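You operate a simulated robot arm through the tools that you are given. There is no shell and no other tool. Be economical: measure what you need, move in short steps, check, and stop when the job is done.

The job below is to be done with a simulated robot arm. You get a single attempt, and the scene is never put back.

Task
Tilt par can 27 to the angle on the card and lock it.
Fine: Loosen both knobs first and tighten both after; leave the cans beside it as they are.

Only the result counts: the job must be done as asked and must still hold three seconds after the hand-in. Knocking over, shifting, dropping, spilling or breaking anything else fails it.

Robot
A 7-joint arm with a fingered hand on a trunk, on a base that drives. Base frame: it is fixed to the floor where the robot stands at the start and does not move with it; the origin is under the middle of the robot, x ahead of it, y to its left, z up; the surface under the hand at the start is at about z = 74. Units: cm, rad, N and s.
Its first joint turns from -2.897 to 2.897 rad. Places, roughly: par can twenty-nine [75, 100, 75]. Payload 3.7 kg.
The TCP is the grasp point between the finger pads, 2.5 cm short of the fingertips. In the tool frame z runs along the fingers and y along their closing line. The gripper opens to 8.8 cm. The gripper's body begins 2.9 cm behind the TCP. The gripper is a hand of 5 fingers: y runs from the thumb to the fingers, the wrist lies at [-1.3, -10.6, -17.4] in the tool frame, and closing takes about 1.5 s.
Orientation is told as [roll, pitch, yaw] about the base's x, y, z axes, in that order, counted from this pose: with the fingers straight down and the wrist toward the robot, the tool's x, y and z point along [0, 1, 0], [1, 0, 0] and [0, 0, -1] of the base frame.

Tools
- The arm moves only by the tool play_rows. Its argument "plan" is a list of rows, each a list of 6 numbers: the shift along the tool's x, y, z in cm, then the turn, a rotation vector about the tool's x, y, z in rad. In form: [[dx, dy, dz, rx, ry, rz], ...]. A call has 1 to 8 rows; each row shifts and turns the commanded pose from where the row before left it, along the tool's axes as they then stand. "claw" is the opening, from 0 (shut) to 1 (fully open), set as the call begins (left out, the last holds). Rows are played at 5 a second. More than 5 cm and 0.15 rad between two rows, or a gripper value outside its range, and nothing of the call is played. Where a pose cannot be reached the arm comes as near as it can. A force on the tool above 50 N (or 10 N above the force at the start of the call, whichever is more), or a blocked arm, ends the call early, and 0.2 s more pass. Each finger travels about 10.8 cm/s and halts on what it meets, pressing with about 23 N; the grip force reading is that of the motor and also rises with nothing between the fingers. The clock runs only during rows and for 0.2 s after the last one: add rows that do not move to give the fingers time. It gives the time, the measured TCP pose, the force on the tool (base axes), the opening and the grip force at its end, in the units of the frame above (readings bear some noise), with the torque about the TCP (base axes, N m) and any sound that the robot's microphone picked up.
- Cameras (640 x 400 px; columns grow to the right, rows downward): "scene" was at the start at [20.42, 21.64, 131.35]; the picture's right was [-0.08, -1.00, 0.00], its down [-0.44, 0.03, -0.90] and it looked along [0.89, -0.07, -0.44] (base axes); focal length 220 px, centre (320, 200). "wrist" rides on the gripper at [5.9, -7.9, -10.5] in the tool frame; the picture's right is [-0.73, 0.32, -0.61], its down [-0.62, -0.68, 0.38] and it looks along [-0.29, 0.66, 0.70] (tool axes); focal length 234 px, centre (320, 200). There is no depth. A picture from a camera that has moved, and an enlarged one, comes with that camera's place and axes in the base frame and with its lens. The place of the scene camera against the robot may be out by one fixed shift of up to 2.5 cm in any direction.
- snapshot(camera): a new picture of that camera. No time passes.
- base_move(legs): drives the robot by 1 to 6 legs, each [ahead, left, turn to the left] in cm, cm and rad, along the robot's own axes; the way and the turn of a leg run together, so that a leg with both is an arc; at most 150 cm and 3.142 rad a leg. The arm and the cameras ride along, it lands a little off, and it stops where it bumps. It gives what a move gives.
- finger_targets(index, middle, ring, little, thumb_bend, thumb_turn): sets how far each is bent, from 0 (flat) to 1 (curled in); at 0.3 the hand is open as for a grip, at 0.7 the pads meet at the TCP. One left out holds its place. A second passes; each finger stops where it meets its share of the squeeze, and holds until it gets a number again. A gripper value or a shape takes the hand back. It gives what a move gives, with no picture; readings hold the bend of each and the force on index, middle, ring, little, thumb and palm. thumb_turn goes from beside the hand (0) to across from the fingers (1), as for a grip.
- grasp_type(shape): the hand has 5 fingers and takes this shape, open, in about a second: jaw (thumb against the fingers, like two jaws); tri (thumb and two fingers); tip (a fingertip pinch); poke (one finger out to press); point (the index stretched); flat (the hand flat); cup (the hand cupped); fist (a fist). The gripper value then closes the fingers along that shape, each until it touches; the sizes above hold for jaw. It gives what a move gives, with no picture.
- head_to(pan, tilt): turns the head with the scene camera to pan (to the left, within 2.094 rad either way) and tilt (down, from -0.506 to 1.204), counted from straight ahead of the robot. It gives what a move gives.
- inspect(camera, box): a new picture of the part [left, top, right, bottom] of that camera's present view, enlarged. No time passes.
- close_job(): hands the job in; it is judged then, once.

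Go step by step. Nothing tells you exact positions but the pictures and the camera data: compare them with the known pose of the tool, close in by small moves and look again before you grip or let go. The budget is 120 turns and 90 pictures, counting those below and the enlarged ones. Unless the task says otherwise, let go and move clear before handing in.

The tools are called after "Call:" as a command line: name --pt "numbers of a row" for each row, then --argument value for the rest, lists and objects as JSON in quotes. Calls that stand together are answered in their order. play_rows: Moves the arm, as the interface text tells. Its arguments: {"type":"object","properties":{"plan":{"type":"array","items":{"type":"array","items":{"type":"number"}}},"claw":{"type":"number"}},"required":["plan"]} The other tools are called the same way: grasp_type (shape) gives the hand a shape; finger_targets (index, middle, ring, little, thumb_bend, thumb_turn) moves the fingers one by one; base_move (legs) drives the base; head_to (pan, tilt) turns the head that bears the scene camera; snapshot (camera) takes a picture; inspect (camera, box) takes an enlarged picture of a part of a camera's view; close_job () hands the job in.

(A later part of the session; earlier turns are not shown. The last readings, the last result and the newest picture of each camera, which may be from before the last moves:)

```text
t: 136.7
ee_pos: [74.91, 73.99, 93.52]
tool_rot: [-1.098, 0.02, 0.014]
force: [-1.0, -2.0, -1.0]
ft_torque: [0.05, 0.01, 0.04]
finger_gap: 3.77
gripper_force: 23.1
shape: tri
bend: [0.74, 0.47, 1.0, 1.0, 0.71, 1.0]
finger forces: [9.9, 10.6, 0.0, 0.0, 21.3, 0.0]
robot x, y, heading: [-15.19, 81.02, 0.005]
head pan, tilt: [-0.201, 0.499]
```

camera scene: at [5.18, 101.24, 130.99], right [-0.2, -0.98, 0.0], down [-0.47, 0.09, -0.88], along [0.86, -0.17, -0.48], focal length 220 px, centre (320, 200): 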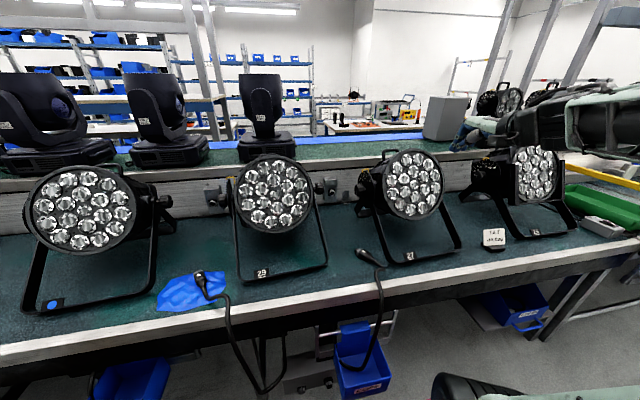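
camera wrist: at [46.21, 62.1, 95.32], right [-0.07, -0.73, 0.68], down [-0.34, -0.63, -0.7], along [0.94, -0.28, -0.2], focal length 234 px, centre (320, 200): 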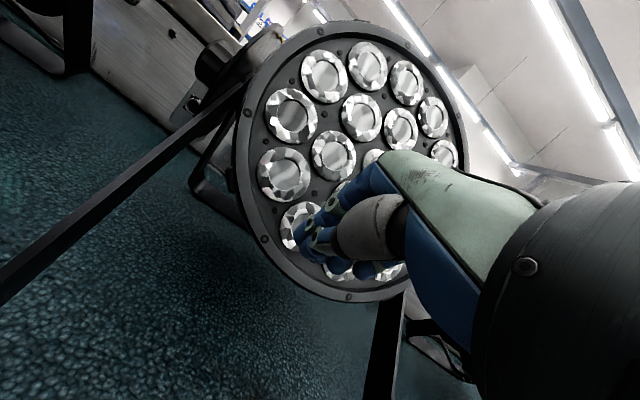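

Good grip. Tightening stroke 1 (clockwise seen from outside).

Call:
play_rows --pt "-0.02 -0.09 0 -0.064 0 0.125" --pt "-0.02 -0.09 0 -0.064 0 0.125" --pt "-0.02 -0.09 0 -0.064 0 0.125" --pt "-0.02 -0.09 0 -0.064 0 0.125" --pt "-0.02 -0.09 0 -0.064 0 0.125" --pt "-0.02 -0.09 0 -0.064 0 0.125" --pt "-0.02 -0.09 0 -0.064 0 0.125" --pt "0 0 0 0 0 0"

Call:
play_rows --pt "0 0 0 0 0 0" --pt "0 0 0 0 0 0" --pt "0 0 0 0 0 0" --pt "0 0 0 0 0 0" --pt "0 0 0 0 0 0" --claw 1

Call:
play_rows --pt "0.02 0.09 0 0.064 0 -0.125" --pt "0.02 0.09 0 0.064 0 -0.125" --pt "0.02 0.09 0 0.064 0 -0.125" --pt "0.02 0.09 0 0.064 0 -0.125" --pt "0.02 0.09 0 0.064 0 -0.125" --pt "0.02 0.09 0 0.064 0 -0.125" --pt "0.02 0.09 0 0.064 0 -0.125" --pt "0 0 0 0 0 0"

Call:
play_rows --pt "0 0 0 0 0 0" --pt "0 0 0 0 0 0" --pt "0 0 0 0 0 0" --pt "0 0 0 0 0 0" --pt "0 0 0 0 0 0" --pt "0 0 0 0 0 0" --pt "0 0 0 0 0 0" --pt "0 0 0 0 0 0" --claw 0

Call:
play_rows --pt "-0.02 -0.09 0 -0.064 0 0.125" --pt "-0.02 -0.09 0 -0.064 0 0.125" --pt "-0.02 -0.09 0 -0.064 0 0.125" --pt "-0.02 -0.09 0 -0.064 0 0.125" --pt "-0.02 -0.09 0 -0.064 0 0.125" --pt "0 0 0 0 0 0"

Call:
play_rows --pt "-0.02 -0.09 0 -0.064 0 0.125" --pt "-0.02 -0.09 0 -0.064 0 0.125" --pt "0 0 0 0 0 0"

```text
t: 138.5
ee_pos: [74.28, 74.11, 93.29]
tool_rot: [-1.098, -0.965, 0.016]
force: [7.8, 0.5, -0.6]
ft_torque: [-0.06, 0.05, 0.11]
finger_gap: 3.75
gripper_force: 22.6
shape: tri
bend: [0.74, 0.47, 1.0, 1.0, 0.72, 1.0]
finger forces: [13.1, 12.0, 0.0, 0.1, 20.3, 0.0]
robot x, y, heading: [-14.76, 80.68, 0.003]
head pan, tilt: [-0.201, 0.499]
```

```text
t: 139.7
ee_pos: [74.35, 74.11, 93.38]
tool_rot: [-1.099, -0.965, 0.016]
force: [0.0, -0.1, 0.3]
ft_torque: [0.0, -0.03, -0.03]
finger_gap: 8.79
gripper_force: 0.0
shape: tri
bend: [0.3, 0.3, 0.99, 0.99, 0.3, 0.98]
finger forces: [0.0, 0.0, 0.0, 0.0, 0.1, 0.0]
robot x, y, heading: [-15.12, 80.89, 0.006]
head pan, tilt: [-0.201, 0.499]
```

```text
t: 141.5
ee_pos: [74.74, 74.11, 93.46]
tool_rot: [-1.098, 0.019, 0.014]
force: [-0.2, -0.7, -0.3]
ft_torque: [-0.01, 0.0, 0.0]
finger_gap: 8.78
gripper_force: 0.0
shape: tri
bend: [0.3, 0.3, 0.99, 0.99, 0.3, 0.98]
finger forces: [0.1, 0.0, 0.0, 0.1, 0.0, 0.0]
robot x, y, heading: [-14.71, 80.53, 0.003]
head pan, tilt: [-0.201, 0.499]
```

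```text
t: 143.3
ee_pos: [74.75, 74.18, 93.53]
tool_rot: [-1.096, 0.02, 0.013]
force: [-0.4, -1.7, 0.7]
ft_torque: [0.03, 0.0, 0.06]
finger_gap: 3.77
gripper_force: 23.1
shape: tri
bend: [0.74, 0.47, 1.0, 1.0, 0.71, 1.0]
finger forces: [10.3, 10.5, 0.0, 0.0, 21.2, 0.0]
robot x, y, heading: [-14.74, 80.59, 0.0]
head pan, tilt: [-0.201, 0.499]
```

```text
t: 144.7
ee_pos: [74.42, 74.06, 93.56]
tool_rot: [-1.098, -0.686, 0.015]
force: [3.5, 1.6, 0.1]
ft_torque: [0.12, 0.08, 0.03]
finger_gap: 3.76
gripper_force: 23.0
shape: tri
bend: [0.74, 0.47, 1.0, 1.0, 0.71, 1.0]
finger forces: [12.2, 10.1, 0.1, 0.1, 21.6, 0.1]
robot x, y, heading: [-14.86, 80.31, 0.003]
head pan, tilt: [-0.201, 0.499]
```

```text
t: 145.5
ee_pos: [74.23, 73.95, 93.27]
tool_rot: [-1.1, -0.966, 0.018]
force: [7.1, 2.6, 1.1]
ft_torque: [0.14, 0.21, 0.12]
finger_gap: 3.74
gripper_force: 23.1
shape: tri
bend: [0.74, 0.47, 1.0, 1.0, 0.71, 1.0]
finger forces: [12.7, 11.1, 0.1, 0.0, 22.0, 0.1]
robot x, y, heading: [-15.24, 80.62, 0.003]
head pan, tilt: [-0.201, 0.499]
```

Original setting regained; torque is just beginning to rise. I'll take a further partial stroke to be sure it is tight, and check.

Call:
play_rows --pt "0 0 0 0 0 0" --pt "0 0 0 0 0 0" --pt "0 0 0 0 0 0" --pt "0 0 0 0 0 0" --pt "0 0 0 0 0 0" --claw 1

Call:
play_rows --pt "0.02 0.09 0 0.064 0 -0.125" --pt "0.02 0.09 0 0.064 0 -0.125" --pt "0.02 0.09 0 0.064 0 -0.125" --pt "0.02 0.09 0 0.064 0 -0.125" --pt "0.02 0.09 0 0.064 0 -0.125" --pt "0 0 0 0 0 0"

Call:
play_rows --pt "0 0 0 0 0 0" --pt "0 0 0 0 0 0" --pt "0 0 0 0 0 0" --pt "0 0 0 0 0 0" --pt "0 0 0 0 0 0" --pt "0 0 0 0 0 0" --pt "0 0 0 0 0 0" --pt "0 0 0 0 0 0" --claw 0

Call:
play_rows --pt "-0.02 -0.09 0 -0.064 0 0.125" --pt "-0.02 -0.09 0 -0.064 0 0.125" --pt "0 0 0 0 0 0"

Call:
play_rows --pt "-0.02 -0.09 0 -0.064 0 0.125" --pt "-0.02 -0.09 0 -0.064 0 0.125" --pt "-0.02 -0.09 0 -0.064 0 0.125" --pt "0 0 0 0 0 0"

Call:
inspect --camera "wrist" --box '[200, 150, 420, 300]'

```text
t: 146.7
ee_pos: [74.19, 74.02, 93.32]
tool_rot: [-1.099, -0.962, 0.015]
force: [-0.1, 0.5, -0.2]
ft_torque: [0.01, -0.01, 0.0]
finger_gap: 8.76
gripper_force: 0.1
shape: tri
bend: [0.3, 0.3, 0.99, 0.99, 0.3, 0.98]
finger forces: [0.1, 0.0, 0.0, 0.0, 0.0, 0.1]
robot x, y, heading: [-14.86, 80.52, 0.006]
head pan, tilt: [-0.201, 0.499]
```

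```text
t: 148.1
ee_pos: [74.54, 74.02, 93.59]
tool_rot: [-1.099, -0.26, 0.015]
force: [-1.0, -0.1, 0.1]
ft_torque: [0.0, 0.01, 0.03]
finger_gap: 8.78
gripper_force: 0.1
shape: tri
bend: [0.3, 0.3, 0.99, 0.99, 0.3, 0.98]
finger forces: [0.0, 0.0, 0.0, 0.0, 0.1, 0.0]
robot x, y, heading: [-14.83, 80.49, 0.0]
head pan, tilt: [-0.201, 0.499]
```

```text
t: 149.9
ee_pos: [74.67, 74.1, 93.59]
tool_rot: [-1.098, -0.263, 0.013]
force: [0.0, -1.4, 0.0]
ft_torque: [-0.02, -0.03, 0.03]
finger_gap: 3.89
gripper_force: 22.8
shape: tri
bend: [0.74, 0.47, 1.0, 1.0, 0.71, 1.0]
finger forces: [10.1, 10.6, 0.1, 0.0, 21.0, 0.1]
robot x, y, heading: [-14.94, 81.34, 0.005]
head pan, tilt: [-0.201, 0.499]
```

```text
t: 150.7
ee_pos: [74.52, 74.02, 93.43]
tool_rot: [-1.097, -0.542, 0.013]
force: [2.2, 2.0, -0.7]
ft_torque: [0.3, 0.53, -0.25]
finger_gap: 3.7
gripper_force: 23.1
shape: tri
bend: [0.74, 0.47, 1.0, 1.0, 0.71, 1.0]
finger forces: [14.5, 10.3, 0.1, 0.0, 22.3, 0.1]
robot x, y, heading: [-15.09, 80.76, 0.002]
head pan, tilt: [-0.201, 0.499]
```

```text
t: 151.7
ee_pos: [74.2, 74.0, 93.49]
tool_rot: [-1.102, -0.966, 0.019]
force: [3.4, 9.6, 0.1]
ft_torque: [0.29, 0.63, -0.25]
finger_gap: 3.6
gripper_force: 22.8
shape: tri
bend: [0.74, 0.47, 1.0, 1.0, 0.72, 1.0]
finger forces: [16.5, 10.8, 0.0, 0.1, 25.1, 0.0]
robot x, y, heading: [-14.58, 80.52, 0.003]
head pan, tilt: [-0.201, 0.499]
```

```text
2.67 times, centred on (310, 225) of wrist
camera zoom: at [69.96, 86.02, 86.58], right [-0.58, 0.2, 0.79], down [-0.69, -0.64, -0.34], along [0.43, -0.74, 0.51], focal length 624 px, centre (347, 133)
```

zoom: 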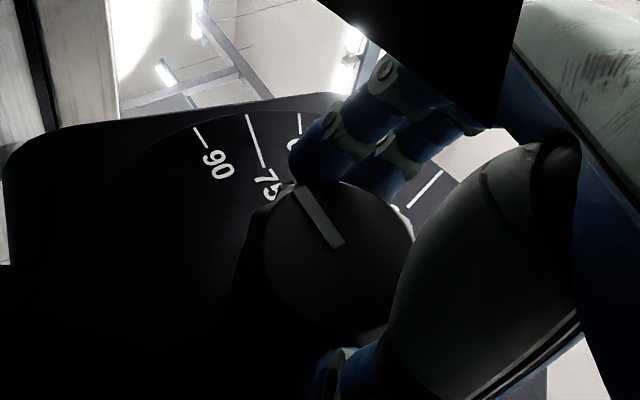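

Torque rose to 0.6 N·m and the mark is slightly past its original place: the left is tight. Releasing, retreating the way I came, lifting, and driving to the right side.

Call:
play_rows --pt "0 0 0 0 0 0" --pt "0 0 0 0 0 0" --pt "0 0 0 0 0 0" --pt "0 0 0 0 0 0" --pt "0 0 -2.3 0 0 0" --pt "0 0 -2.3 0 0 0" --pt "-2.63 0.13 -0.7 0 0 0" --pt "-2.63 0.13 -0.7 0 0 0" --claw 1

Call:
play_rows --pt "-2.63 0.13 -0.7 0 0 0" --pt "-2.04 3.28 -1.04 0 0 0" --pt "-2.04 3.28 -1.04 0 0 0" --pt "-2.04 3.28 -1.04 0 0 0" --pt "-2.04 3.28 -1.04 0 0 0" --pt "-2.04 3.28 -1.04 0 0 0" --pt "-2.04 3.28 -1.04 0 0 0" --pt "0 0 0 0 0 0"

Call:
play_rows --pt "0 0 0 0 0.14 0" --pt "0 0 0 0 0.14 0" --pt "0 0 0 0 0.14 0" --pt "0 0 0 0 0.14 0" --pt "0 0 0 0 0.14 0" --pt "0 0 0 0 0.14 0" --pt "0 0 0 0 0.14 0" --pt "0 0 0 0 0.14 0"

Call:
base_move --legs '[[0, -35, 0]]'

Call:
grasp_type --shape "tip"

```text
t: 153.5
ee_pos: [68.22, 77.0, 97.99]
tool_rot: [-1.098, -0.967, 0.018]
force: [-0.8, 0.6, 0.0]
ft_torque: [-0.02, -0.01, -0.02]
finger_gap: 8.75
gripper_force: 0.1
shape: tri
bend: [0.3, 0.3, 0.99, 0.99, 0.3, 0.98]
finger forces: [0.0, 0.0, 0.0, 0.0, 0.0, 0.1]
robot x, y, heading: [-14.81, 80.68, -0.0]
head pan, tilt: [-0.201, 0.499]
```

```text
t: 155.3
ee_pos: [66.03, 76.1, 123.46]
tool_rot: [-1.099, -0.964, 0.015]
force: [-0.1, -0.4, 0.6]
ft_torque: [-0.02, -0.01, -0.01]
finger_gap: 8.76
gripper_force: 0.1
shape: tri
bend: [0.3, 0.3, 0.99, 0.99, 0.3, 0.98]
finger forces: [0.1, 0.0, 0.0, 0.0, 0.1, 0.0]
robot x, y, heading: [-14.97, 80.71, -0.0]
head pan, tilt: [-0.201, 0.499]
```

```text
t: 157.1
ee_pos: [66.1, 76.16, 123.27]
tool_rot: [0.021, -0.963, 0.013]
force: [0.8, 0.6, 0.7]
ft_torque: [-0.01, 0.01, 0.02]
finger_gap: 8.79
gripper_force: 0.1
shape: tri
bend: [0.3, 0.3, 0.99, 0.99, 0.3, 0.98]
finger forces: [0.1, 0.0, 0.0, 0.0, 0.1, 0.1]
robot x, y, heading: [-14.6, 80.62, 0.009]
head pan, tilt: [-0.201, 0.499]
```

```text
t: 159.4
ee_pos: [66.17, 41.23, 123.48]
tool_rot: [0.019, -0.965, 0.015]
force: [-0.1, -0.3, -0.7]
ft_torque: [-0.03, -0.01, 0.0]
finger_gap: 8.76
gripper_force: 0.1
shape: tri
bend: [0.3, 0.3, 0.99, 0.99, 0.3, 0.98]
finger forces: [0.1, 0.0, 0.0, 0.1, 0.0, 0.0]
robot x, y, heading: [-15.14, 45.53, -0.0]
head pan, tilt: [-0.201, 0.499]
```

```text
t: 160.3
ee_pos: [66.2, 41.24, 123.46]
tool_rot: [0.022, -0.966, 0.015]
force: [-0.2, 0.3, 0.0]
ft_torque: [-0.03, -0.02, 0.01]
finger_gap: 8.76
gripper_force: 0.1
shape: tip
bend: [0.3, 0.98, 0.99, 0.99, 0.3, 0.98]
finger forces: [0.0, 0.0, 0.0, 0.0, 0.1, 0.0]
robot x, y, heading: [-14.63, 45.81, 0.007]
head pan, tilt: [-0.201, 0.499]
```

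At the right side. I'll repeat the earlier viewing pose, for direct comparison of the right knob's position.

Call:
play_rows --pt "0 0 0 0 0.145 0" --pt "0 0 0 0 0.145 0" --pt "0 0 0 0 0.145 0" --pt "0 0 0 0 0.145 0" --pt "0 0 0 0.1155 0 0.079" --pt "0 0 0 0.1155 0 0.079" --pt "0 0 0 0.1155 0 0.079" --pt "0 0 0 0.1155 0 0.079"

Call:
play_rows --pt "0 0 0 0.1155 0 0.079" --pt "0 0 0 0.1155 0 0.079" --pt "0 0 0 0.1155 0 0.079" --pt "-3.48 -0.12 1.88 0 0 0" --pt "-3.48 -0.12 1.88 0 0 0" --pt "-3.48 -0.12 1.88 0 0 0" --pt "-3.48 -0.12 1.88 0 0 0" --pt "-3.48 -0.12 1.88 0 0 0"

Call:
snapshot --camera "wrist"

```text
t: 162.1
ee_pos: [66.2, 41.32, 123.55]
tool_rot: [0.601, -0.402, 0.018]
force: [0.7, -1.0, -0.2]
ft_torque: [0.03, 0.02, 0.05]
finger_gap: 8.79
gripper_force: 0.0
shape: tip
bend: [0.3, 0.98, 0.99, 0.99, 0.3, 0.98]
finger forces: [0.1, 0.0, 0.0, 0.0, 0.0, 0.0]
robot x, y, heading: [-14.86, 45.66, 0.004]
head pan, tilt: [-0.201, 0.499]
```

```text
t: 163.9
ee_pos: [65.33, 32.1, 105.84]
tool_rot: [0.598, 0.016, 0.017]
force: [0.0, 1.0, 0.2]
ft_torque: [0.01, -0.01, 0.0]
finger_gap: 8.75
gripper_force: 0.0
shape: tip
bend: [0.3, 0.98, 0.99, 0.99, 0.3, 0.98]
finger forces: [0.0, 0.1, 0.0, 0.0, 0.0, 0.0]
robot x, y, heading: [-14.63, 45.5, 0.009]
head pan, tilt: [-0.201, 0.499]
```

```text
6 pictures are left
camera wrist: at [57.65, 30.86, 117.86], right [0.34, -0.94, 0.09], down [-0.69, -0.31, -0.66], along [0.64, 0.16, -0.75], focal length 234 px, centre (320, 200)
```

wrist: 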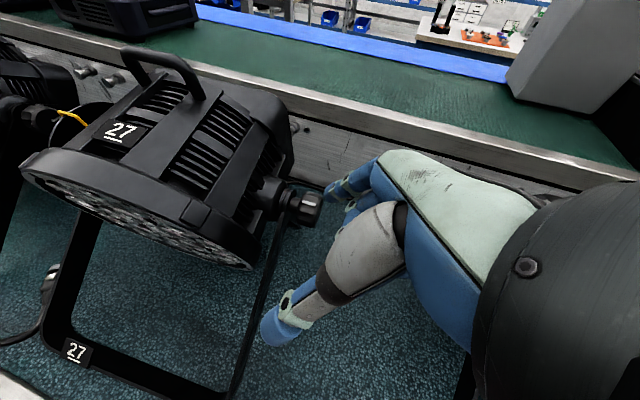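

The right knob is where it was. I'll approach as before (pitch +0.3), then swing open-handed to -0.96 and grip for tightening.

Call:
play_rows --pt "0 0 0 0.1155 0 0.079" --pt "0 0 0 0.1155 0 0.079" --pt "-0.42 3.78 0.17 0 0 0" --pt "-0.42 3.78 0.17 0 0 0" --pt "-0.42 3.78 0.17 0 0 0" --pt "-0.42 3.78 0.17 0 0 0" --pt "0 0 0 0 0 0"

Call:
play_rows --pt "0 0 2.3 0 0 0" --pt "0 0 2.3 0 0 0" --pt "0 0 2.3 0 0 0" --pt "0 0 1.6 0 0 0" --pt "0 0 0 0 0 0"

```text
t: 165.5
ee_pos: [79.56, 31.34, 100.14]
tool_rot: [0.6, 0.295, 0.015]
force: [0.1, -0.2, 0.8]
ft_torque: [-0.02, -0.03, 0.01]
finger_gap: 8.79
gripper_force: 0.1
shape: tip
bend: [0.3, 0.98, 0.99, 0.99, 0.3, 0.98]
finger forces: [0.1, 0.0, 0.0, 0.0, 0.0, 0.0]
robot x, y, heading: [-15.03, 45.43, 0.003]
head pan, tilt: [-0.201, 0.499]
```

```text
t: 166.7
ee_pos: [77.37, 36.31, 93.31]
tool_rot: [0.6, 0.296, 0.017]
force: [0.5, -0.4, 0.0]
ft_torque: [0.04, -0.05, -0.01]
finger_gap: 8.8
gripper_force: 0.0
shape: tip
bend: [0.3, 0.98, 0.99, 0.99, 0.3, 0.98]
finger forces: [0.1, 0.0, 0.0, 0.1, 0.1, 0.0]
robot x, y, heading: [-14.48, 45.98, 0.001]
head pan, tilt: [-0.201, 0.499]
```

Call:
play_rows --pt "-0.3 -0.04 0.4 -0.1155 0 -0.079" --pt "0 0 0 -0.1155 0 -0.079" --pt "0 0 0 -0.1155 0 -0.079" --pt "0 0 0 -0.1155 0 -0.079" --pt "0 0 0 -0.1155 0 -0.079" --pt "0 0 0 -0.1155 0 -0.079" --pt "0 0 0 -0.1155 0 -0.079" --pt "0 0 0 -0.1155 0 -0.079"

Call:
play_rows --pt "0 0 0 -0.1155 0 -0.079" --pt "0 0 0 0 0 0"

Call:
play_rows --pt "0 0 0 0 0 0" --pt "0 0 0 0 0 0" --pt "0 0 0 0 0 0" --pt "0 0 0 0 0 0" --pt "0 0 0 0 0 0" --pt "0 0 0 0 0 0" --pt "0 0 0 0 0 0" --pt "0 0 0 0 0 0" --claw 0

Call:
inspect --camera "wrist" --box '[180, 120, 420, 320]'

```text
t: 168.5
ee_pos: [77.27, 36.18, 92.92]
tool_rot: [0.602, -0.828, 0.016]
force: [-1.2, -0.3, 0.0]
ft_torque: [0.04, 0.01, -0.02]
finger_gap: 8.78
gripper_force: 0.0
shape: tip
bend: [0.3, 0.98, 0.99, 0.99, 0.3, 0.98]
finger forces: [0.1, 0.1, 0.1, 0.0, 0.0, 0.0]
robot x, y, heading: [-14.85, 45.69, 0.008]
head pan, tilt: [-0.201, 0.499]
```

```text
t: 169.1
ee_pos: [77.22, 36.14, 92.87]
tool_rot: [0.6, -0.965, 0.014]
force: [0.1, 0.4, 0.4]
ft_torque: [-0.02, 0.02, -0.01]
finger_gap: 8.78
gripper_force: 0.1
shape: tip
bend: [0.3, 0.98, 0.99, 0.99, 0.3, 0.98]
finger forces: [0.0, 0.0, 0.0, 0.1, 0.0, 0.0]
robot x, y, heading: [-14.83, 45.8, 0.006]
head pan, tilt: [-0.201, 0.499]
```

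```text
t: 170.9
ee_pos: [77.31, 36.11, 92.9]
tool_rot: [0.6, -0.963, 0.018]
force: [8.9, 3.6, 0.4]
ft_torque: [0.0, 0.04, -0.1]
finger_gap: 3.05
gripper_force: 22.7
shape: tip
bend: [0.74, 1.0, 1.0, 1.0, 0.74, 1.0]
finger forces: [22.6, 0.0, 0.0, 0.0, 23.7, 0.0]
robot x, y, heading: [-15.15, 45.45, 0.004]
head pan, tilt: [-0.201, 0.499]
```

```text
2.00 times, centred on (300, 220) of wrist
camera zoom: at [62.91, 34.78, 93.1], right [0.12, -0.94, 0.32], down [0.17, -0.3, -0.94], along [0.98, 0.17, 0.12], focal length 468 px, centre (360, 160)
```

zoom: 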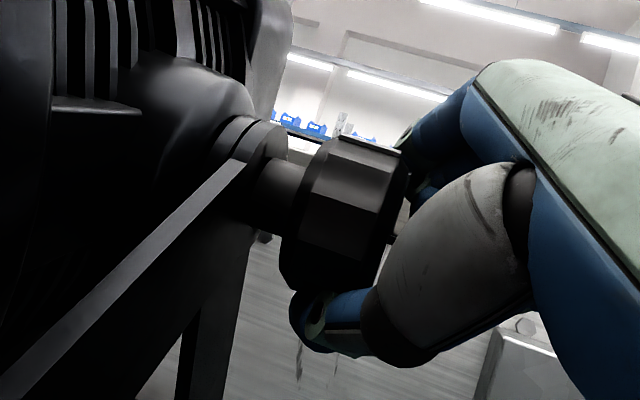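

Good grip on the right knob. Tightening stroke (clockwise seen from outside), then a second stroke with torque monitoring.

Call:
play_rows --pt "0 0 0 0.1155 0 0.079" --pt "0 0 0 0.1155 0 0.079" --pt "0 0 0 0.1155 0 0.079" --pt "0 0 0 0.1155 0 0.079" --pt "0 0 0 0.1155 0 0.079" --pt "0 0 0 0.1155 0 0.079" --pt "0 0 0 0.1155 0 0.079" --pt "0 0 0 0 0 0"

Call:
play_rows --pt "0 0 0 0.1155 0 0.079" --pt "0 0 0 0.1155 0 0.079" --pt "0 0 0 0 0 0"

Call:
play_rows --pt "0 0 0 0 0 0" --pt "0 0 0 0 0 0" --pt "0 0 0 0 0 0" --pt "0 0 0 0 0 0" --pt "0 0 0 0 0 0" --claw 1

Call:
play_rows --pt "0 0 0 -0.1155 0 -0.079" --pt "0 0 0 -0.1155 0 -0.079" --pt "0 0 0 -0.1155 0 -0.079" --pt "0 0 0 -0.1155 0 -0.079" --pt "0 0 0 -0.1155 0 -0.079" --pt "0 0 0 -0.1155 0 -0.079" --pt "0 0 0 -0.1155 0 -0.079" --pt "0 0 0 0 0 0"

Call:
play_rows --pt "0 0 0 0 0 0" --pt "0 0 0 0 0 0" --pt "0 0 0 0 0 0" --pt "0 0 0 0 0 0" --pt "0 0 0 0 0 0" --pt "0 0 0 0 0 0" --pt "0 0 0 0 0 0" --pt "0 0 0 0 0 0" --claw 0

Call:
play_rows --pt "0 0 0 0.1155 0 0.079" --pt "0 0 0 0.1155 0 0.079" --pt "0 0 0 0.1155 0 0.079" --pt "0 0 0 0.1155 0 0.079" --pt "0 0 0 0 0 0"

Call:
play_rows --pt "0 0 0 0.1155 0 0.079" --pt "0 0 0 0.1155 0 0.079" --pt "0 0 0 0 0 0"

```text
t: 172.7
ee_pos: [77.19, 36.17, 92.78]
tool_rot: [0.598, 0.018, 0.018]
force: [0.6, 4.6, -0.6]
ft_torque: [-0.12, -0.07, -0.06]
finger_gap: 3.02
gripper_force: 22.9
shape: tip
bend: [0.74, 1.0, 1.0, 1.0, 0.74, 1.0]
finger forces: [23.2, 0.0, 0.0, 0.0, 23.0, 0.0]
robot x, y, heading: [-15.08, 45.7, -0.002]
head pan, tilt: [-0.201, 0.499]
```

```text
t: 173.5
ee_pos: [77.16, 36.15, 92.71]
tool_rot: [0.602, 0.296, 0.016]
force: [-0.3, 1.4, 1.1]
ft_torque: [-0.12, 0.01, -0.06]
finger_gap: 2.97
gripper_force: 22.6
shape: tip
bend: [0.74, 1.0, 1.0, 1.0, 0.75, 1.0]
finger forces: [23.8, 0.1, 0.0, 0.0, 21.8, 0.0]
robot x, y, heading: [-14.93, 45.67, 0.004]
head pan, tilt: [-0.201, 0.499]
```

```text
t: 174.7
ee_pos: [77.19, 36.07, 92.95]
tool_rot: [0.599, 0.296, 0.018]
force: [0.3, 0.1, -0.1]
ft_torque: [0.0, -0.01, 0.01]
finger_gap: 8.77
gripper_force: 0.0
shape: tip
bend: [0.3, 0.98, 0.99, 0.99, 0.3, 0.98]
finger forces: [0.0, 0.1, 0.0, 0.0, 0.0, 0.0]
robot x, y, heading: [-14.8, 45.49, 0.004]
head pan, tilt: [-0.201, 0.499]
```

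```text
t: 176.5
ee_pos: [77.13, 36.13, 92.85]
tool_rot: [0.6, -0.683, 0.017]
force: [0.0, -0.1, 0.7]
ft_torque: [-0.01, -0.01, 0.03]
finger_gap: 8.74
gripper_force: 0.0
shape: tip
bend: [0.3, 0.98, 0.99, 0.99, 0.3, 0.98]
finger forces: [0.1, 0.6, 0.0, 0.0, 0.0, 0.0]
robot x, y, heading: [-14.9, 45.23, 0.002]
head pan, tilt: [-0.201, 0.499]
```

```text
t: 178.3
ee_pos: [77.19, 36.09, 92.79]
tool_rot: [0.6, -0.685, 0.014]
force: [7.4, 2.5, 0.2]
ft_torque: [-0.06, 0.04, -0.1]
finger_gap: 3.03
gripper_force: 23.4
shape: tip
bend: [0.74, 0.98, 1.0, 1.0, 0.74, 1.0]
finger forces: [22.7, 1.3, 0.0, 0.1, 22.0, 0.0]
robot x, y, heading: [-14.81, 45.52, 0.006]
head pan, tilt: [-0.201, 0.499]
```

```text
t: 179.5
ee_pos: [77.06, 36.19, 92.84]
tool_rot: [0.599, -0.123, 0.017]
force: [-0.6, 2.9, 0.2]
ft_torque: [0.0, -0.01, -0.06]
finger_gap: 3.05
gripper_force: 23.1
shape: tip
bend: [0.74, 1.0, 1.0, 1.0, 0.74, 1.0]
finger forces: [21.7, 0.0, 0.1, 0.0, 21.8, 0.0]
robot x, y, heading: [-15.03, 45.74, 0.008]
head pan, tilt: [-0.201, 0.499]
```

```text
t: 180.3
ee_pos: [77.21, 36.09, 92.74]
tool_rot: [0.601, 0.158, 0.016]
force: [0.6, 3.2, 0.4]
ft_torque: [-0.06, -0.26, -0.17]
finger_gap: 3.0
gripper_force: 22.7
shape: tip
bend: [0.74, 1.0, 1.0, 1.0, 0.74, 1.0]
finger forces: [21.0, 0.0, 0.0, 0.1, 24.3, 0.0]
robot x, y, heading: [-14.99, 45.44, 0.001]
head pan, tilt: [-0.201, 0.499]
```

Resistance is building. Continuing a little, watching the torque.

Call:
play_rows --pt "0 0 0 0.1155 0 0.079" --pt "0 0 0 0 0 0"

Call:
play_rows --pt "0 0 0 0.1155 0 0.079" --pt "0 0 0 0 0 0"

```text
t: 180.9
ee_pos: [77.18, 36.19, 92.79]
tool_rot: [0.6, 0.298, 0.015]
force: [1.8, 7.1, -0.6]
ft_torque: [-0.04, -0.35, -0.16]
finger_gap: 2.93
gripper_force: 22.9
shape: tip
bend: [0.75, 1.0, 1.0, 1.0, 0.74, 1.0]
finger forces: [21.8, 0.1, 0.0, 0.0, 24.0, 0.0]
robot x, y, heading: [-14.8, 45.29, 0.004]
head pan, tilt: [-0.201, 0.499]
```

```text
t: 181.5
ee_pos: [77.12, 36.23, 92.96]
tool_rot: [0.6, 0.439, 0.016]
force: [2.7, 5.9, 0.0]
ft_torque: [-0.09, -0.41, -0.16]
finger_gap: 2.9
gripper_force: 22.7
shape: tip
bend: [0.75, 1.0, 1.0, 1.0, 0.75, 1.0]
finger forces: [22.9, 0.0, 0.0, 0.0, 23.4, 0.0]
robot x, y, heading: [-14.62, 46.02, 0.004]
head pan, tilt: [-0.201, 0.499]
```

One more short stroke, gripping a bit deeper, to make sure it is firmly tight.

Call:
play_rows --pt "0 0 0 0 0 0" --pt "0 0 0 0 0 0" --pt "0 0 0 0 0 0" --pt "0 0 0 0 0 0" --pt "0 0 0 0 0 0" --claw 1

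Call:
play_rows --pt "0 0 0 -0.1155 0 -0.079" --pt "0 0 0 -0.1155 0 -0.079" --pt "0 0 0 -0.1155 0 -0.079" --pt "0 0 0 -0.1155 0 -0.079" --pt "0 0 0 -0.1155 0 -0.079" --pt "0.2 0 0.15 0 0 0" --pt "0 0 0 0 0 0"

Call:
play_rows --pt "0 0 0 0 0 0" --pt "0 0 0 0 0 0" --pt "0 0 0 0 0 0" --pt "0 0 0 0 0 0" --pt "0 0 0 0 0 0" --pt "0 0 0 0 0 0" --pt "0 0 0 0 0 0" --pt "0 0 0 0 0 0" --claw 0

Call:
play_rows --pt "0 0 0 0.1155 0 0.079" --pt "0 0 0 0.1155 0 0.079" --pt "0 0 0 0 0 0"

Call:
play_rows --pt "0 0 0 0.1155 0 0.079" --pt "0 0 0 0.1155 0 0.079" --pt "0 0 0 0 0 0"

```text
t: 182.7
ee_pos: [77.16, 36.12, 92.88]
tool_rot: [0.6, 0.435, 0.016]
force: [2.3, -7.4, 2.2]
ft_torque: [0.03, -0.03, -0.03]
finger_gap: 8.77
gripper_force: 0.0
shape: tip
bend: [0.3, 0.99, 0.99, 0.99, 0.3, 0.98]
finger forces: [0.1, 7.9, 0.0, 0.0, 0.0, 0.1]
robot x, y, heading: [-14.64, 45.94, 0.007]
head pan, tilt: [-0.201, 0.499]
```

```text
t: 184.3
ee_pos: [77.11, 36.19, 92.89]
tool_rot: [0.6, -0.266, 0.012]
force: [2.4, -17.5, 0.3]
ft_torque: [0.05, 0.0, -0.02]
finger_gap: 8.75
gripper_force: 0.0
shape: tip
bend: [0.3, 0.99, 0.99, 0.99, 0.3, 0.98]
finger forces: [0.1, 18.5, 0.0, 0.1, 0.0, 0.1]
robot x, y, heading: [-14.73, 45.52, 0.005]
head pan, tilt: [-0.201, 0.499]
```

```text
t: 186.1
ee_pos: [77.09, 36.31, 92.81]
tool_rot: [0.6, -0.264, 0.015]
force: [3.1, -11.3, 0.7]
ft_torque: [-0.01, 0.05, -0.02]
finger_gap: 3.03
gripper_force: 23.1
shape: tip
bend: [0.74, 1.0, 1.0, 1.0, 0.75, 1.0]
finger forces: [23.1, 12.8, 0.1, 0.0, 21.2, 0.0]
robot x, y, heading: [-14.6, 45.15, 0.002]
head pan, tilt: [-0.201, 0.499]
```

```text
t: 186.9
ee_pos: [77.19, 36.46, 92.86]
tool_rot: [0.601, 0.019, 0.018]
force: [2.3, -2.8, 0.1]
ft_torque: [0.02, -0.36, -0.15]
finger_gap: 2.86
gripper_force: 23.3
shape: tip
bend: [0.75, 0.99, 1.0, 1.0, 0.75, 1.0]
finger forces: [19.8, 10.5, 0.1, 0.0, 25.3, 0.1]
robot x, y, heading: [-15.14, 45.7, 0.003]
head pan, tilt: [-0.201, 0.499]
```

```text
t: 187.7
ee_pos: [77.09, 36.56, 92.76]
tool_rot: [0.601, 0.299, 0.018]
force: [1.0, 7.3, 0.2]
ft_torque: [-0.05, -0.42, -0.15]
finger_gap: 2.8
gripper_force: 23.1
shape: tip
bend: [0.76, 0.99, 1.0, 1.0, 0.77, 1.0]
finger forces: [23.3, 5.0, 0.1, 0.0, 27.5, 0.0]
robot x, y, heading: [-14.6, 45.81, -0.0]
head pan, tilt: [-0.201, 0.499]
```

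Torque tops out at about 0.42 N·m where the fingers slip, twice at the same place: the right is tight. Releasing, backing out, lifting, and driving left to read the dial again.

Call:
play_rows --pt "0 0 0 0 0 0" --pt "0 0 0 0 0 0" --pt "0 0 0 0 0 0" --pt "0 0 0 0 0 0" --pt "0 0 -3 0 0 0" --pt "0 0 -3 0 0 0" --pt "0 0 -4 0 0 0" --pt "0 0 -4 0 0 0" --claw 1

Call:
play_rows --pt "0 -4 0 0 0 0" --pt "0 -4 0 0 0 0" --pt "2.3 -1.2 -3.3 0 0 0" --pt "2.3 -1.2 -3.3 0 0 0" --pt "2.3 -1.2 -3.3 0 0 0" --pt "2.3 -1.2 -3.3 0 0 0" --pt "0 0 0 0 0 0"

Call:
base_move --legs '[[0, 35, 0]]'

Call:
snapshot --camera "scene"

```text
t: 189.5
ee_pos: [80.58, 28.46, 103.9]
tool_rot: [0.599, 0.296, 0.017]
force: [0.3, 0.4, 0.6]
ft_torque: [-0.01, 0.02, 0.02]
finger_gap: 8.8
gripper_force: 0.1
shape: tip
bend: [0.3, 0.98, 0.99, 0.99, 0.3, 0.98]
finger forces: [0.0, 0.1, 0.0, 0.0, 0.0, 0.0]
robot x, y, heading: [-14.52, 45.58, -0.0]
head pan, tilt: [-0.201, 0.499]
```

```text
t: 191.1
ee_pos: [73.23, 28.56, 123.18]
tool_rot: [0.6, 0.299, 0.014]
force: [0.7, -0.4, -0.5]
ft_torque: [0.0, -0.01, -0.02]
finger_gap: 8.77
gripper_force: 0.0
shape: tip
bend: [0.3, 0.98, 0.99, 0.99, 0.3, 0.98]
finger forces: [0.0, 0.0, 0.0, 0.1, 0.1, 0.0]
robot x, y, heading: [-14.58, 45.28, 0.006]
head pan, tilt: [-0.201, 0.499]
```

```text
t: 193.3
ee_pos: [73.02, 63.53, 122.96]
tool_rot: [0.601, 0.296, 0.015]
force: [-0.9, 0.6, 0.4]
ft_torque: [-0.03, 0.01, 0.0]
finger_gap: 8.78
gripper_force: 0.0
shape: tip
bend: [0.3, 0.98, 0.99, 0.99, 0.3, 0.98]
finger forces: [0.0, 0.0, 0.1, 0.0, 0.1, 0.0]
robot x, y, heading: [-14.99, 80.94, 0.002]
head pan, tilt: [-0.201, 0.499]
```

```text
4 pictures are left
camera scene: at [5.21, 101.16, 130.99], right [-0.2, -0.98, 0.0], down [-0.47, 0.09, -0.88], along [0.86, -0.17, -0.48], focal length 220 px, centre (320, 200)
```

scene: 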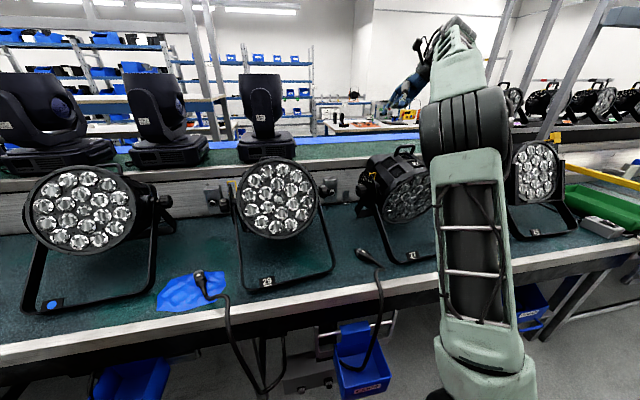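

Can 27 shows the new tilt, but can 29 looks shifted against earlier pictures — my arm must have nudged it during the second left-side approach. I'll repeat the earlier zoom for an exact comparison.

Call:
inspect --camera "scene" --box '[230, 140, 460, 280]'

```text
2.78 times, centred on (345, 210) of scene
camera zoom: at [5.21, 101.16, 130.99], right [-0.2, -0.98, 0.0], down [-0.47, 0.09, -0.88], along [0.86, -0.17, -0.48], focal length 611 px, centre (250, 172)
```

zoom: 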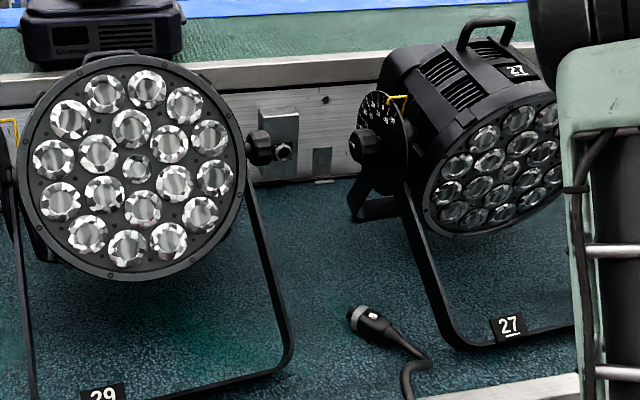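

Comparing zooms, can 29 has slid about 3.4 cm toward the robot and 1.8 cm to the right. I'll put it back: first push its front foot bar straight back, then push sideways at its right knob. Bringing the hand over.

Call:
play_rows --pt "0 0 0 0 -0.15 0" --pt "0 0 0 0 -0.15 0" --pt "0 0 0 0 -0.15 0" --pt "0 0 0 0 -0.15 0" --pt "0 0 0 -0.15 0 0" --pt "0 0 0 -0.15 0 0" --pt "0 0 0 0 0 0"

Call:
grasp_type --shape "jaw"

Call:
play_rows --pt "4 -2.15 0.5 0 0 0" --pt "4 -2.15 0.5 0 0 0" --pt "4 -2.15 0.5 0 0 0" --pt "4 -2.15 0.5 0 0 0" --pt "4 -2.15 0.5 0 0 0" --pt "4 -2.15 0.5 0 0 0" --pt "4 -2.15 0.5 0 0 0" --pt "4 -2.15 0.5 0 0 0" --claw 0

Call:
play_rows --pt "4 -2.15 0.5 0 0 0" --pt "4 -2.15 0.5 0 0 0" --pt "0 0 4 0 0 0" --pt "0 0 4 0 0 0" --pt "0 0 4 0 0 0" --pt "0 0 4 0 0 0" --pt "0 0 0 0 0 0"

```text
t: 194.9
ee_pos: [73.07, 63.48, 123.03]
tool_rot: [0.0, -0.007, 0.018]
force: [1.1, -0.2, 0.2]
ft_torque: [-0.01, -0.02, 0.01]
finger_gap: 8.79
gripper_force: 0.1
shape: tip
bend: [0.3, 0.98, 0.99, 0.99, 0.3, 0.98]
finger forces: [0.0, 0.0, 0.0, 0.0, 0.0, 0.0]
robot x, y, heading: [-15.08, 80.26, 0.005]
head pan, tilt: [-0.201, 0.499]
```

```text
t: 195.8
ee_pos: [72.98, 63.51, 123.0]
tool_rot: [0.0, -0.005, 0.016]
force: [-0.8, 0.0, 0.1]
ft_torque: [0.02, 0.01, -0.01]
finger_gap: 8.74
gripper_force: 0.2
shape: jaw
bend: [0.3, 0.3, 0.3, 0.3, 0.3, 0.98]
finger forces: [0.1, 0.0, 0.1, 0.1, 0.0, 0.0]
robot x, y, heading: [-14.84, 80.27, 0.012]
head pan, tilt: [-0.201, 0.499]
```

```text
t: 197.6
ee_pos: [55.22, 95.14, 118.85]
tool_rot: [0.003, -0.005, 0.015]
force: [-0.1, -0.4, 0.7]
ft_torque: [0.04, 0.0, 0.05]
finger_gap: 0.02
gripper_force: 22.8
shape: jaw
bend: [0.7, 0.7, 0.7, 0.7, 0.4, 1.0]
finger forces: [0.0, 0.0, 0.0, 0.1, 0.0, 0.1]
robot x, y, heading: [-15.03, 80.64, 0.002]
head pan, tilt: [-0.201, 0.499]
```

```text
t: 199.2
ee_pos: [51.2, 103.3, 101.81]
tool_rot: [-0.001, -0.004, 0.016]
force: [-0.2, -0.6, -0.7]
ft_torque: [0.05, 0.01, -0.02]
finger_gap: 0.02
gripper_force: 23.3
shape: jaw
bend: [0.7, 0.7, 0.7, 0.7, 0.4, 1.0]
finger forces: [0.0, 0.0, 0.0, 0.0, 0.0, 0.0]
robot x, y, heading: [-14.69, 80.69, 0.003]
head pan, tilt: [-0.201, 0.499]
```

Call:
play_rows --pt "0 0 4 0 0 0" --pt "0 0 4 0 0 0" --pt "0 0 4 0 0 0" --pt "0 0 4 0 0 0" --pt "0 0 4 0 0 0" --pt "0 0 2 0 0 0" --pt "0 0 1.4 0 0 0" --pt "0 0 0 0 0 0"

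Call:
inspect --camera "scene" --box '[230, 150, 450, 290]'

```text
t: 200.9
ee_pos: [51.17, 103.21, 79.3]
tool_rot: [0.004, -0.019, 0.017]
force: [-10.0, -3.2, 25.9]
ft_torque: [-0.14, 0.26, 0.01]
finger_gap: 0.0
gripper_force: 23.0
shape: jaw
bend: [0.7, 0.7, 0.7, 0.7, 0.4, 1.0]
finger forces: [0.0, 0.1, 0.0, 0.1, 49.0, 0.1]
robot x, y, heading: [-14.61, 80.77, 0.005]
head pan, tilt: [-0.201, 0.499]
stopped in row 8: the force on the tool passed its limit at 67 N (the readings are from after the stop); the commanded pose is now the measured one
```

```text
2.86 times, centred on (340, 220) of scene
camera zoom: at [5.09, 101.13, 131.01], right [-0.2, -0.98, 0.0], down [-0.47, 0.09, -0.88], along [0.86, -0.17, -0.48], focal length 627 px, centre (263, 143)
```

zoom: 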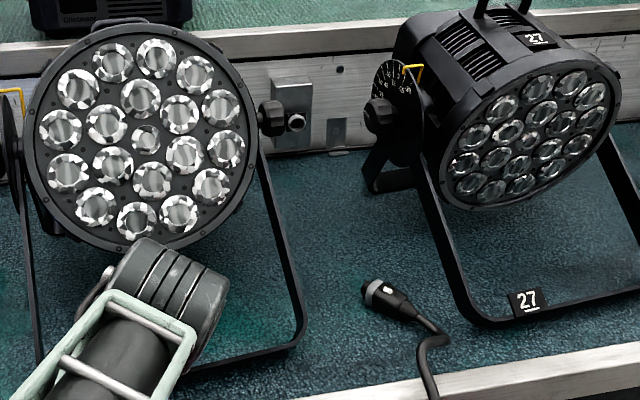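

The thumb tip reached the bench; it can do the pushing. Raising 0.6 cm and feeling forward for the bar.

Call:
play_rows --pt "0 0 -0.6 0 0 0" --pt "0 1 0 0 0 0" --pt "0 1 0 0 0 0" --pt "0 1 0 0 0 0" --pt "0 0 0 0 0 0"

Call:
play_rows --pt "0 0.7 0 0 0 0" --pt "0 0 0 0 0 0"

Call:
play_rows --pt "0 0.7 0 0 0 0" --pt "0 0 0 0 0 0"

Call:
play_rows --pt "0 0.7 0 0 0 0" --pt "0 0 0 0 0 0"

```text
t: 202.1
ee_pos: [54.3, 103.2, 79.64]
tool_rot: [0.006, -0.015, 0.015]
force: [-1.0, -0.2, 0.2]
ft_torque: [0.0, 0.01, 0.02]
finger_gap: 0.0
gripper_force: 22.9
shape: jaw
bend: [0.7, 0.7, 0.7, 0.7, 0.4, 1.0]
finger forces: [0.0, 0.0, 0.0, 0.1, 0.1, 0.1]
robot x, y, heading: [-14.81, 80.91, 0.005]
head pan, tilt: [-0.201, 0.499]
```

```text
t: 202.7
ee_pos: [54.96, 103.27, 79.81]
tool_rot: [0.003, -0.017, 0.016]
force: [0.1, -0.1, -0.1]
ft_torque: [0.05, -0.01, 0.01]
finger_gap: 0.03
gripper_force: 22.4
shape: jaw
bend: [0.7, 0.7, 0.7, 0.7, 0.4, 1.0]
finger forces: [0.0, 0.0, 0.1, 0.0, 0.0, 0.1]
robot x, y, heading: [-14.79, 80.47, 0.001]
head pan, tilt: [-0.201, 0.499]
```

```text
t: 203.3
ee_pos: [55.63, 103.26, 79.68]
tool_rot: [0.006, -0.014, 0.016]
force: [-0.8, -0.5, -0.4]
ft_torque: [0.02, 0.0, 0.0]
finger_gap: 0.0
gripper_force: 23.0
shape: jaw
bend: [0.7, 0.7, 0.7, 0.7, 0.4, 1.0]
finger forces: [0.0, 0.1, 0.1, 0.0, 0.0, 0.1]
robot x, y, heading: [-15.12, 80.53, 0.005]
head pan, tilt: [-0.201, 0.499]
```

```text
t: 203.9
ee_pos: [56.46, 103.22, 79.84]
tool_rot: [0.004, -0.016, 0.015]
force: [-0.8, 0.0, 0.0]
ft_torque: [-0.03, -0.01, -0.02]
finger_gap: 0.0
gripper_force: 22.8
shape: jaw
bend: [0.7, 0.7, 0.7, 0.7, 0.4, 1.0]
finger forces: [0.0, 0.1, 0.0, 0.0, 0.0, 0.0]
robot x, y, heading: [-14.82, 80.48, 0.004]
head pan, tilt: [-0.201, 0.499]
```

Call:
play_rows --pt "0 0.6 0 0 0 0" --pt "0 0 0 0 0 0"

Call:
play_rows --pt "0 0.6 0 0 0 0" --pt "0 0 0 0 0 0"

Call:
play_rows --pt "0 0.6 0 0 0 0" --pt "0 0 0 0 0 0"

Call:
play_rows --pt "0 0.6 0 0 0 0" --pt "0 0 0 0 0 0"

```text
t: 204.5
ee_pos: [56.98, 103.36, 79.83]
tool_rot: [0.006, -0.016, 0.016]
force: [0.1, -0.3, 0.7]
ft_torque: [0.0, -0.04, 0.0]
finger_gap: 0.0
gripper_force: 22.8
shape: jaw
bend: [0.7, 0.7, 0.7, 0.7, 0.4, 1.0]
finger forces: [0.0, 0.1, 0.1, 0.0, 0.0, 0.0]
robot x, y, heading: [-15.01, 80.35, 0.006]
head pan, tilt: [-0.201, 0.499]
```

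```text
t: 205.1
ee_pos: [57.64, 103.33, 79.87]
tool_rot: [0.003, -0.015, 0.014]
force: [-4.1, -1.6, -2.0]
ft_torque: [0.1, -0.1, -0.07]
finger_gap: 0.0
gripper_force: 23.1
shape: jaw
bend: [0.7, 0.7, 0.7, 0.7, 0.4, 1.0]
finger forces: [0.1, 4.3, 0.1, 0.1, 0.0, 0.0]
robot x, y, heading: [-14.81, 80.27, 0.007]
head pan, tilt: [-0.201, 0.499]
```

```text
t: 205.7
ee_pos: [58.09, 103.4, 79.9]
tool_rot: [0.004, -0.012, 0.014]
force: [-21.3, 0.7, -1.2]
ft_torque: [-0.05, -1.24, -0.14]
finger_gap: 0.0
gripper_force: 22.9
shape: jaw
bend: [0.7, 0.7, 0.7, 0.7, 0.4, 1.0]
finger forces: [0.1, 0.1, 0.1, 0.0, 0.0, 20.3]
robot x, y, heading: [-14.93, 80.44, 0.003]
head pan, tilt: [-0.201, 0.499]
```

```text
t: 206.3
ee_pos: [58.87, 103.24, 80.02]
tool_rot: [0.005, -0.014, 0.014]
force: [-7.2, -0.3, -7.7]
ft_torque: [0.14, -0.26, -0.1]
finger_gap: 0.0
gripper_force: 22.8
shape: jaw
bend: [0.7, 0.7, 0.7, 0.7, 0.4, 1.0]
finger forces: [0.1, 0.0, 0.0, 0.1, 0.0, 10.2]
robot x, y, heading: [-14.9, 80.42, 0.002]
head pan, tilt: [-0.201, 0.499]
```

The palm is touching the lower rim; I don't want to load the tilt of can 29. I'll back off, lean the hand so only the fingertips/thumb lead, and push again at the bar.

Call:
play_rows --pt "0 -1.5 0 0 0 0" --pt "0 -1.5 -0.3 0 0 0" --pt "0 0 0 -0.15 0 0" --pt "0 0 0 -0.15 0 0" --pt "0 0 0 -0.15 0 0" --pt "0 0 0 0 0 0"

Call:
play_rows --pt "0 0.9 0.435 0 0 0" --pt "0 0 0 0 0 0"

Call:
play_rows --pt "0 0.54 0.26 0 0 0" --pt "0 0 0 0 0 0"

Call:
play_rows --pt "0 0.54 0.26 0 0 0" --pt "0 0 0 0 0 0"

Call:
play_rows --pt "0 0.54 0.26 0 0 0" --pt "0 0 0 0 0 0"

```text
t: 207.7
ee_pos: [55.81, 103.32, 80.1]
tool_rot: [0.001, -0.466, 0.014]
force: [-0.3, 0.3, 0.1]
ft_torque: [-0.04, 0.03, 0.0]
finger_gap: 0.0
gripper_force: 23.1
shape: jaw
bend: [0.7, 0.7, 0.7, 0.7, 0.4, 1.0]
finger forces: [0.0, 0.1, 0.0, 0.0, 0.1, 0.0]
robot x, y, heading: [-14.82, 80.38, 0.006]
head pan, tilt: [-0.201, 0.499]
```

```text
t: 208.3
ee_pos: [56.78, 103.31, 80.19]
tool_rot: [0.007, -0.464, 0.014]
force: [0.0, 0.1, -0.1]
ft_torque: [0.0, 0.0, 0.02]
finger_gap: 0.03
gripper_force: 22.8
shape: jaw
bend: [0.7, 0.7, 0.7, 0.7, 0.4, 1.0]
finger forces: [0.0, 0.0, 0.1, 0.1, 0.0, 0.0]
robot x, y, heading: [-15.22, 80.89, 0.004]
head pan, tilt: [-0.201, 0.499]
```

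```text
t: 208.9
ee_pos: [57.31, 103.31, 80.21]
tool_rot: [0.008, -0.465, 0.014]
force: [-1.3, -0.1, -0.2]
ft_torque: [-0.01, 0.0, -0.02]
finger_gap: 0.0
gripper_force: 23.0
shape: jaw
bend: [0.7, 0.7, 0.7, 0.7, 0.4, 1.0]
finger forces: [0.0, 0.1, 0.1, 0.0, 0.0, 0.0]
robot x, y, heading: [-14.63, 80.48, 0.005]
head pan, tilt: [-0.201, 0.499]
```

```text
t: 209.5
ee_pos: [57.95, 103.32, 80.2]
tool_rot: [0.005, -0.465, 0.014]
force: [-0.1, 1.1, 0.1]
ft_torque: [-0.01, -0.03, 0.01]
finger_gap: 0.01
gripper_force: 23.1
shape: jaw
bend: [0.7, 0.7, 0.7, 0.7, 0.4, 1.0]
finger forces: [0.0, 0.1, 0.0, 0.0, 0.1, 0.1]
robot x, y, heading: [-14.77, 80.38, 0.008]
head pan, tilt: [-0.201, 0.499]
```

```text
t: 210.1
ee_pos: [58.52, 103.32, 80.24]
tool_rot: [0.006, -0.465, 0.012]
force: [-0.5, -0.4, 0.1]
ft_torque: [-0.01, -0.02, 0.02]
finger_gap: 0.03
gripper_force: 22.6
shape: jaw
bend: [0.7, 0.7, 0.7, 0.7, 0.4, 1.0]
finger forces: [0.0, 0.0, 0.0, 0.0, 0.1, 0.0]
robot x, y, heading: [-14.94, 80.16, 0.003]
head pan, tilt: [-0.201, 0.499]
```

Call:
play_rows --pt "0 0.54 0.26 0 0 0" --pt "0 0 0 0 0 0"

Call:
play_rows --pt "0 0.54 0.26 0 0 0" --pt "0 0 0 0 0 0"

Call:
play_rows --pt "0 0.54 0.26 0 0 0" --pt "0 0 0 0 0 0"

Call:
play_rows --pt "0 0.54 0.26 0 0 0" --pt "0 0 0 0 0 0"

```text
t: 210.7
ee_pos: [59.14, 103.31, 80.19]
tool_rot: [0.005, -0.465, 0.012]
force: [-0.4, 0.5, -0.6]
ft_torque: [0.0, 0.0, 0.03]
finger_gap: 0.0
gripper_force: 23.4
shape: jaw
bend: [0.7, 0.7, 0.7, 0.7, 0.4, 1.0]
finger forces: [0.0, 0.1, 0.0, 0.1, 0.0, 0.1]
robot x, y, heading: [-15.08, 80.4, 0.003]
head pan, tilt: [-0.201, 0.499]
```

```text
t: 211.3
ee_pos: [59.76, 103.36, 80.23]
tool_rot: [0.005, -0.464, 0.012]
force: [-16.3, -2.0, -2.2]
ft_torque: [0.09, -0.78, -0.17]
finger_gap: 0.0
gripper_force: 22.7
shape: jaw
bend: [0.7, 0.7, 0.7, 0.7, 0.4, 1.0]
finger forces: [0.1, 15.1, 0.0, 0.0, 0.1, 0.0]
robot x, y, heading: [-14.79, 80.77, 0.003]
head pan, tilt: [-0.201, 0.499]
```

```text
t: 211.9
ee_pos: [60.37, 103.38, 80.16]
tool_rot: [0.005, -0.464, 0.013]
force: [-18.6, 0.5, -1.5]
ft_torque: [0.0, -1.07, -0.17]
finger_gap: 0.01
gripper_force: 23.3
shape: jaw
bend: [0.7, 0.7, 0.7, 0.7, 0.4, 1.0]
finger forces: [0.1, 18.5, 0.1, 0.1, 0.1, 0.0]
robot x, y, heading: [-14.9, 80.57, -0.001]
head pan, tilt: [-0.201, 0.499]
```

```text
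t: 212.5
ee_pos: [60.99, 103.34, 80.29]
tool_rot: [0.005, -0.465, 0.013]
force: [-7.9, -0.4, -6.2]
ft_torque: [0.06, -0.46, -0.13]
finger_gap: 0.0
gripper_force: 23.2
shape: jaw
bend: [0.7, 0.7, 0.7, 0.7, 0.4, 1.0]
finger forces: [0.2, 10.5, 0.0, 0.0, 0.0, 0.1]
robot x, y, heading: [-14.94, 80.6, 0.008]
head pan, tilt: [-0.201, 0.499]
```

The contact torque says I'm still touching the lower rim rather than the bar. I'll spend one picture to see what moved.

Call:
inspect --camera "scene" --box '[230, 150, 450, 290]'

```text
2.86 times, centred on (340, 220) of scene
camera zoom: at [5.21, 101.17, 130.99], right [-0.2, -0.98, 0.0], down [-0.47, 0.09, -0.88], along [0.86, -0.17, -0.48], focal length 627 px, centre (263, 143)
```

zoom: 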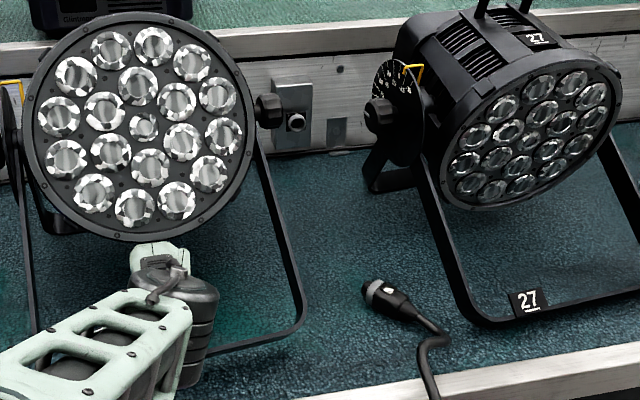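

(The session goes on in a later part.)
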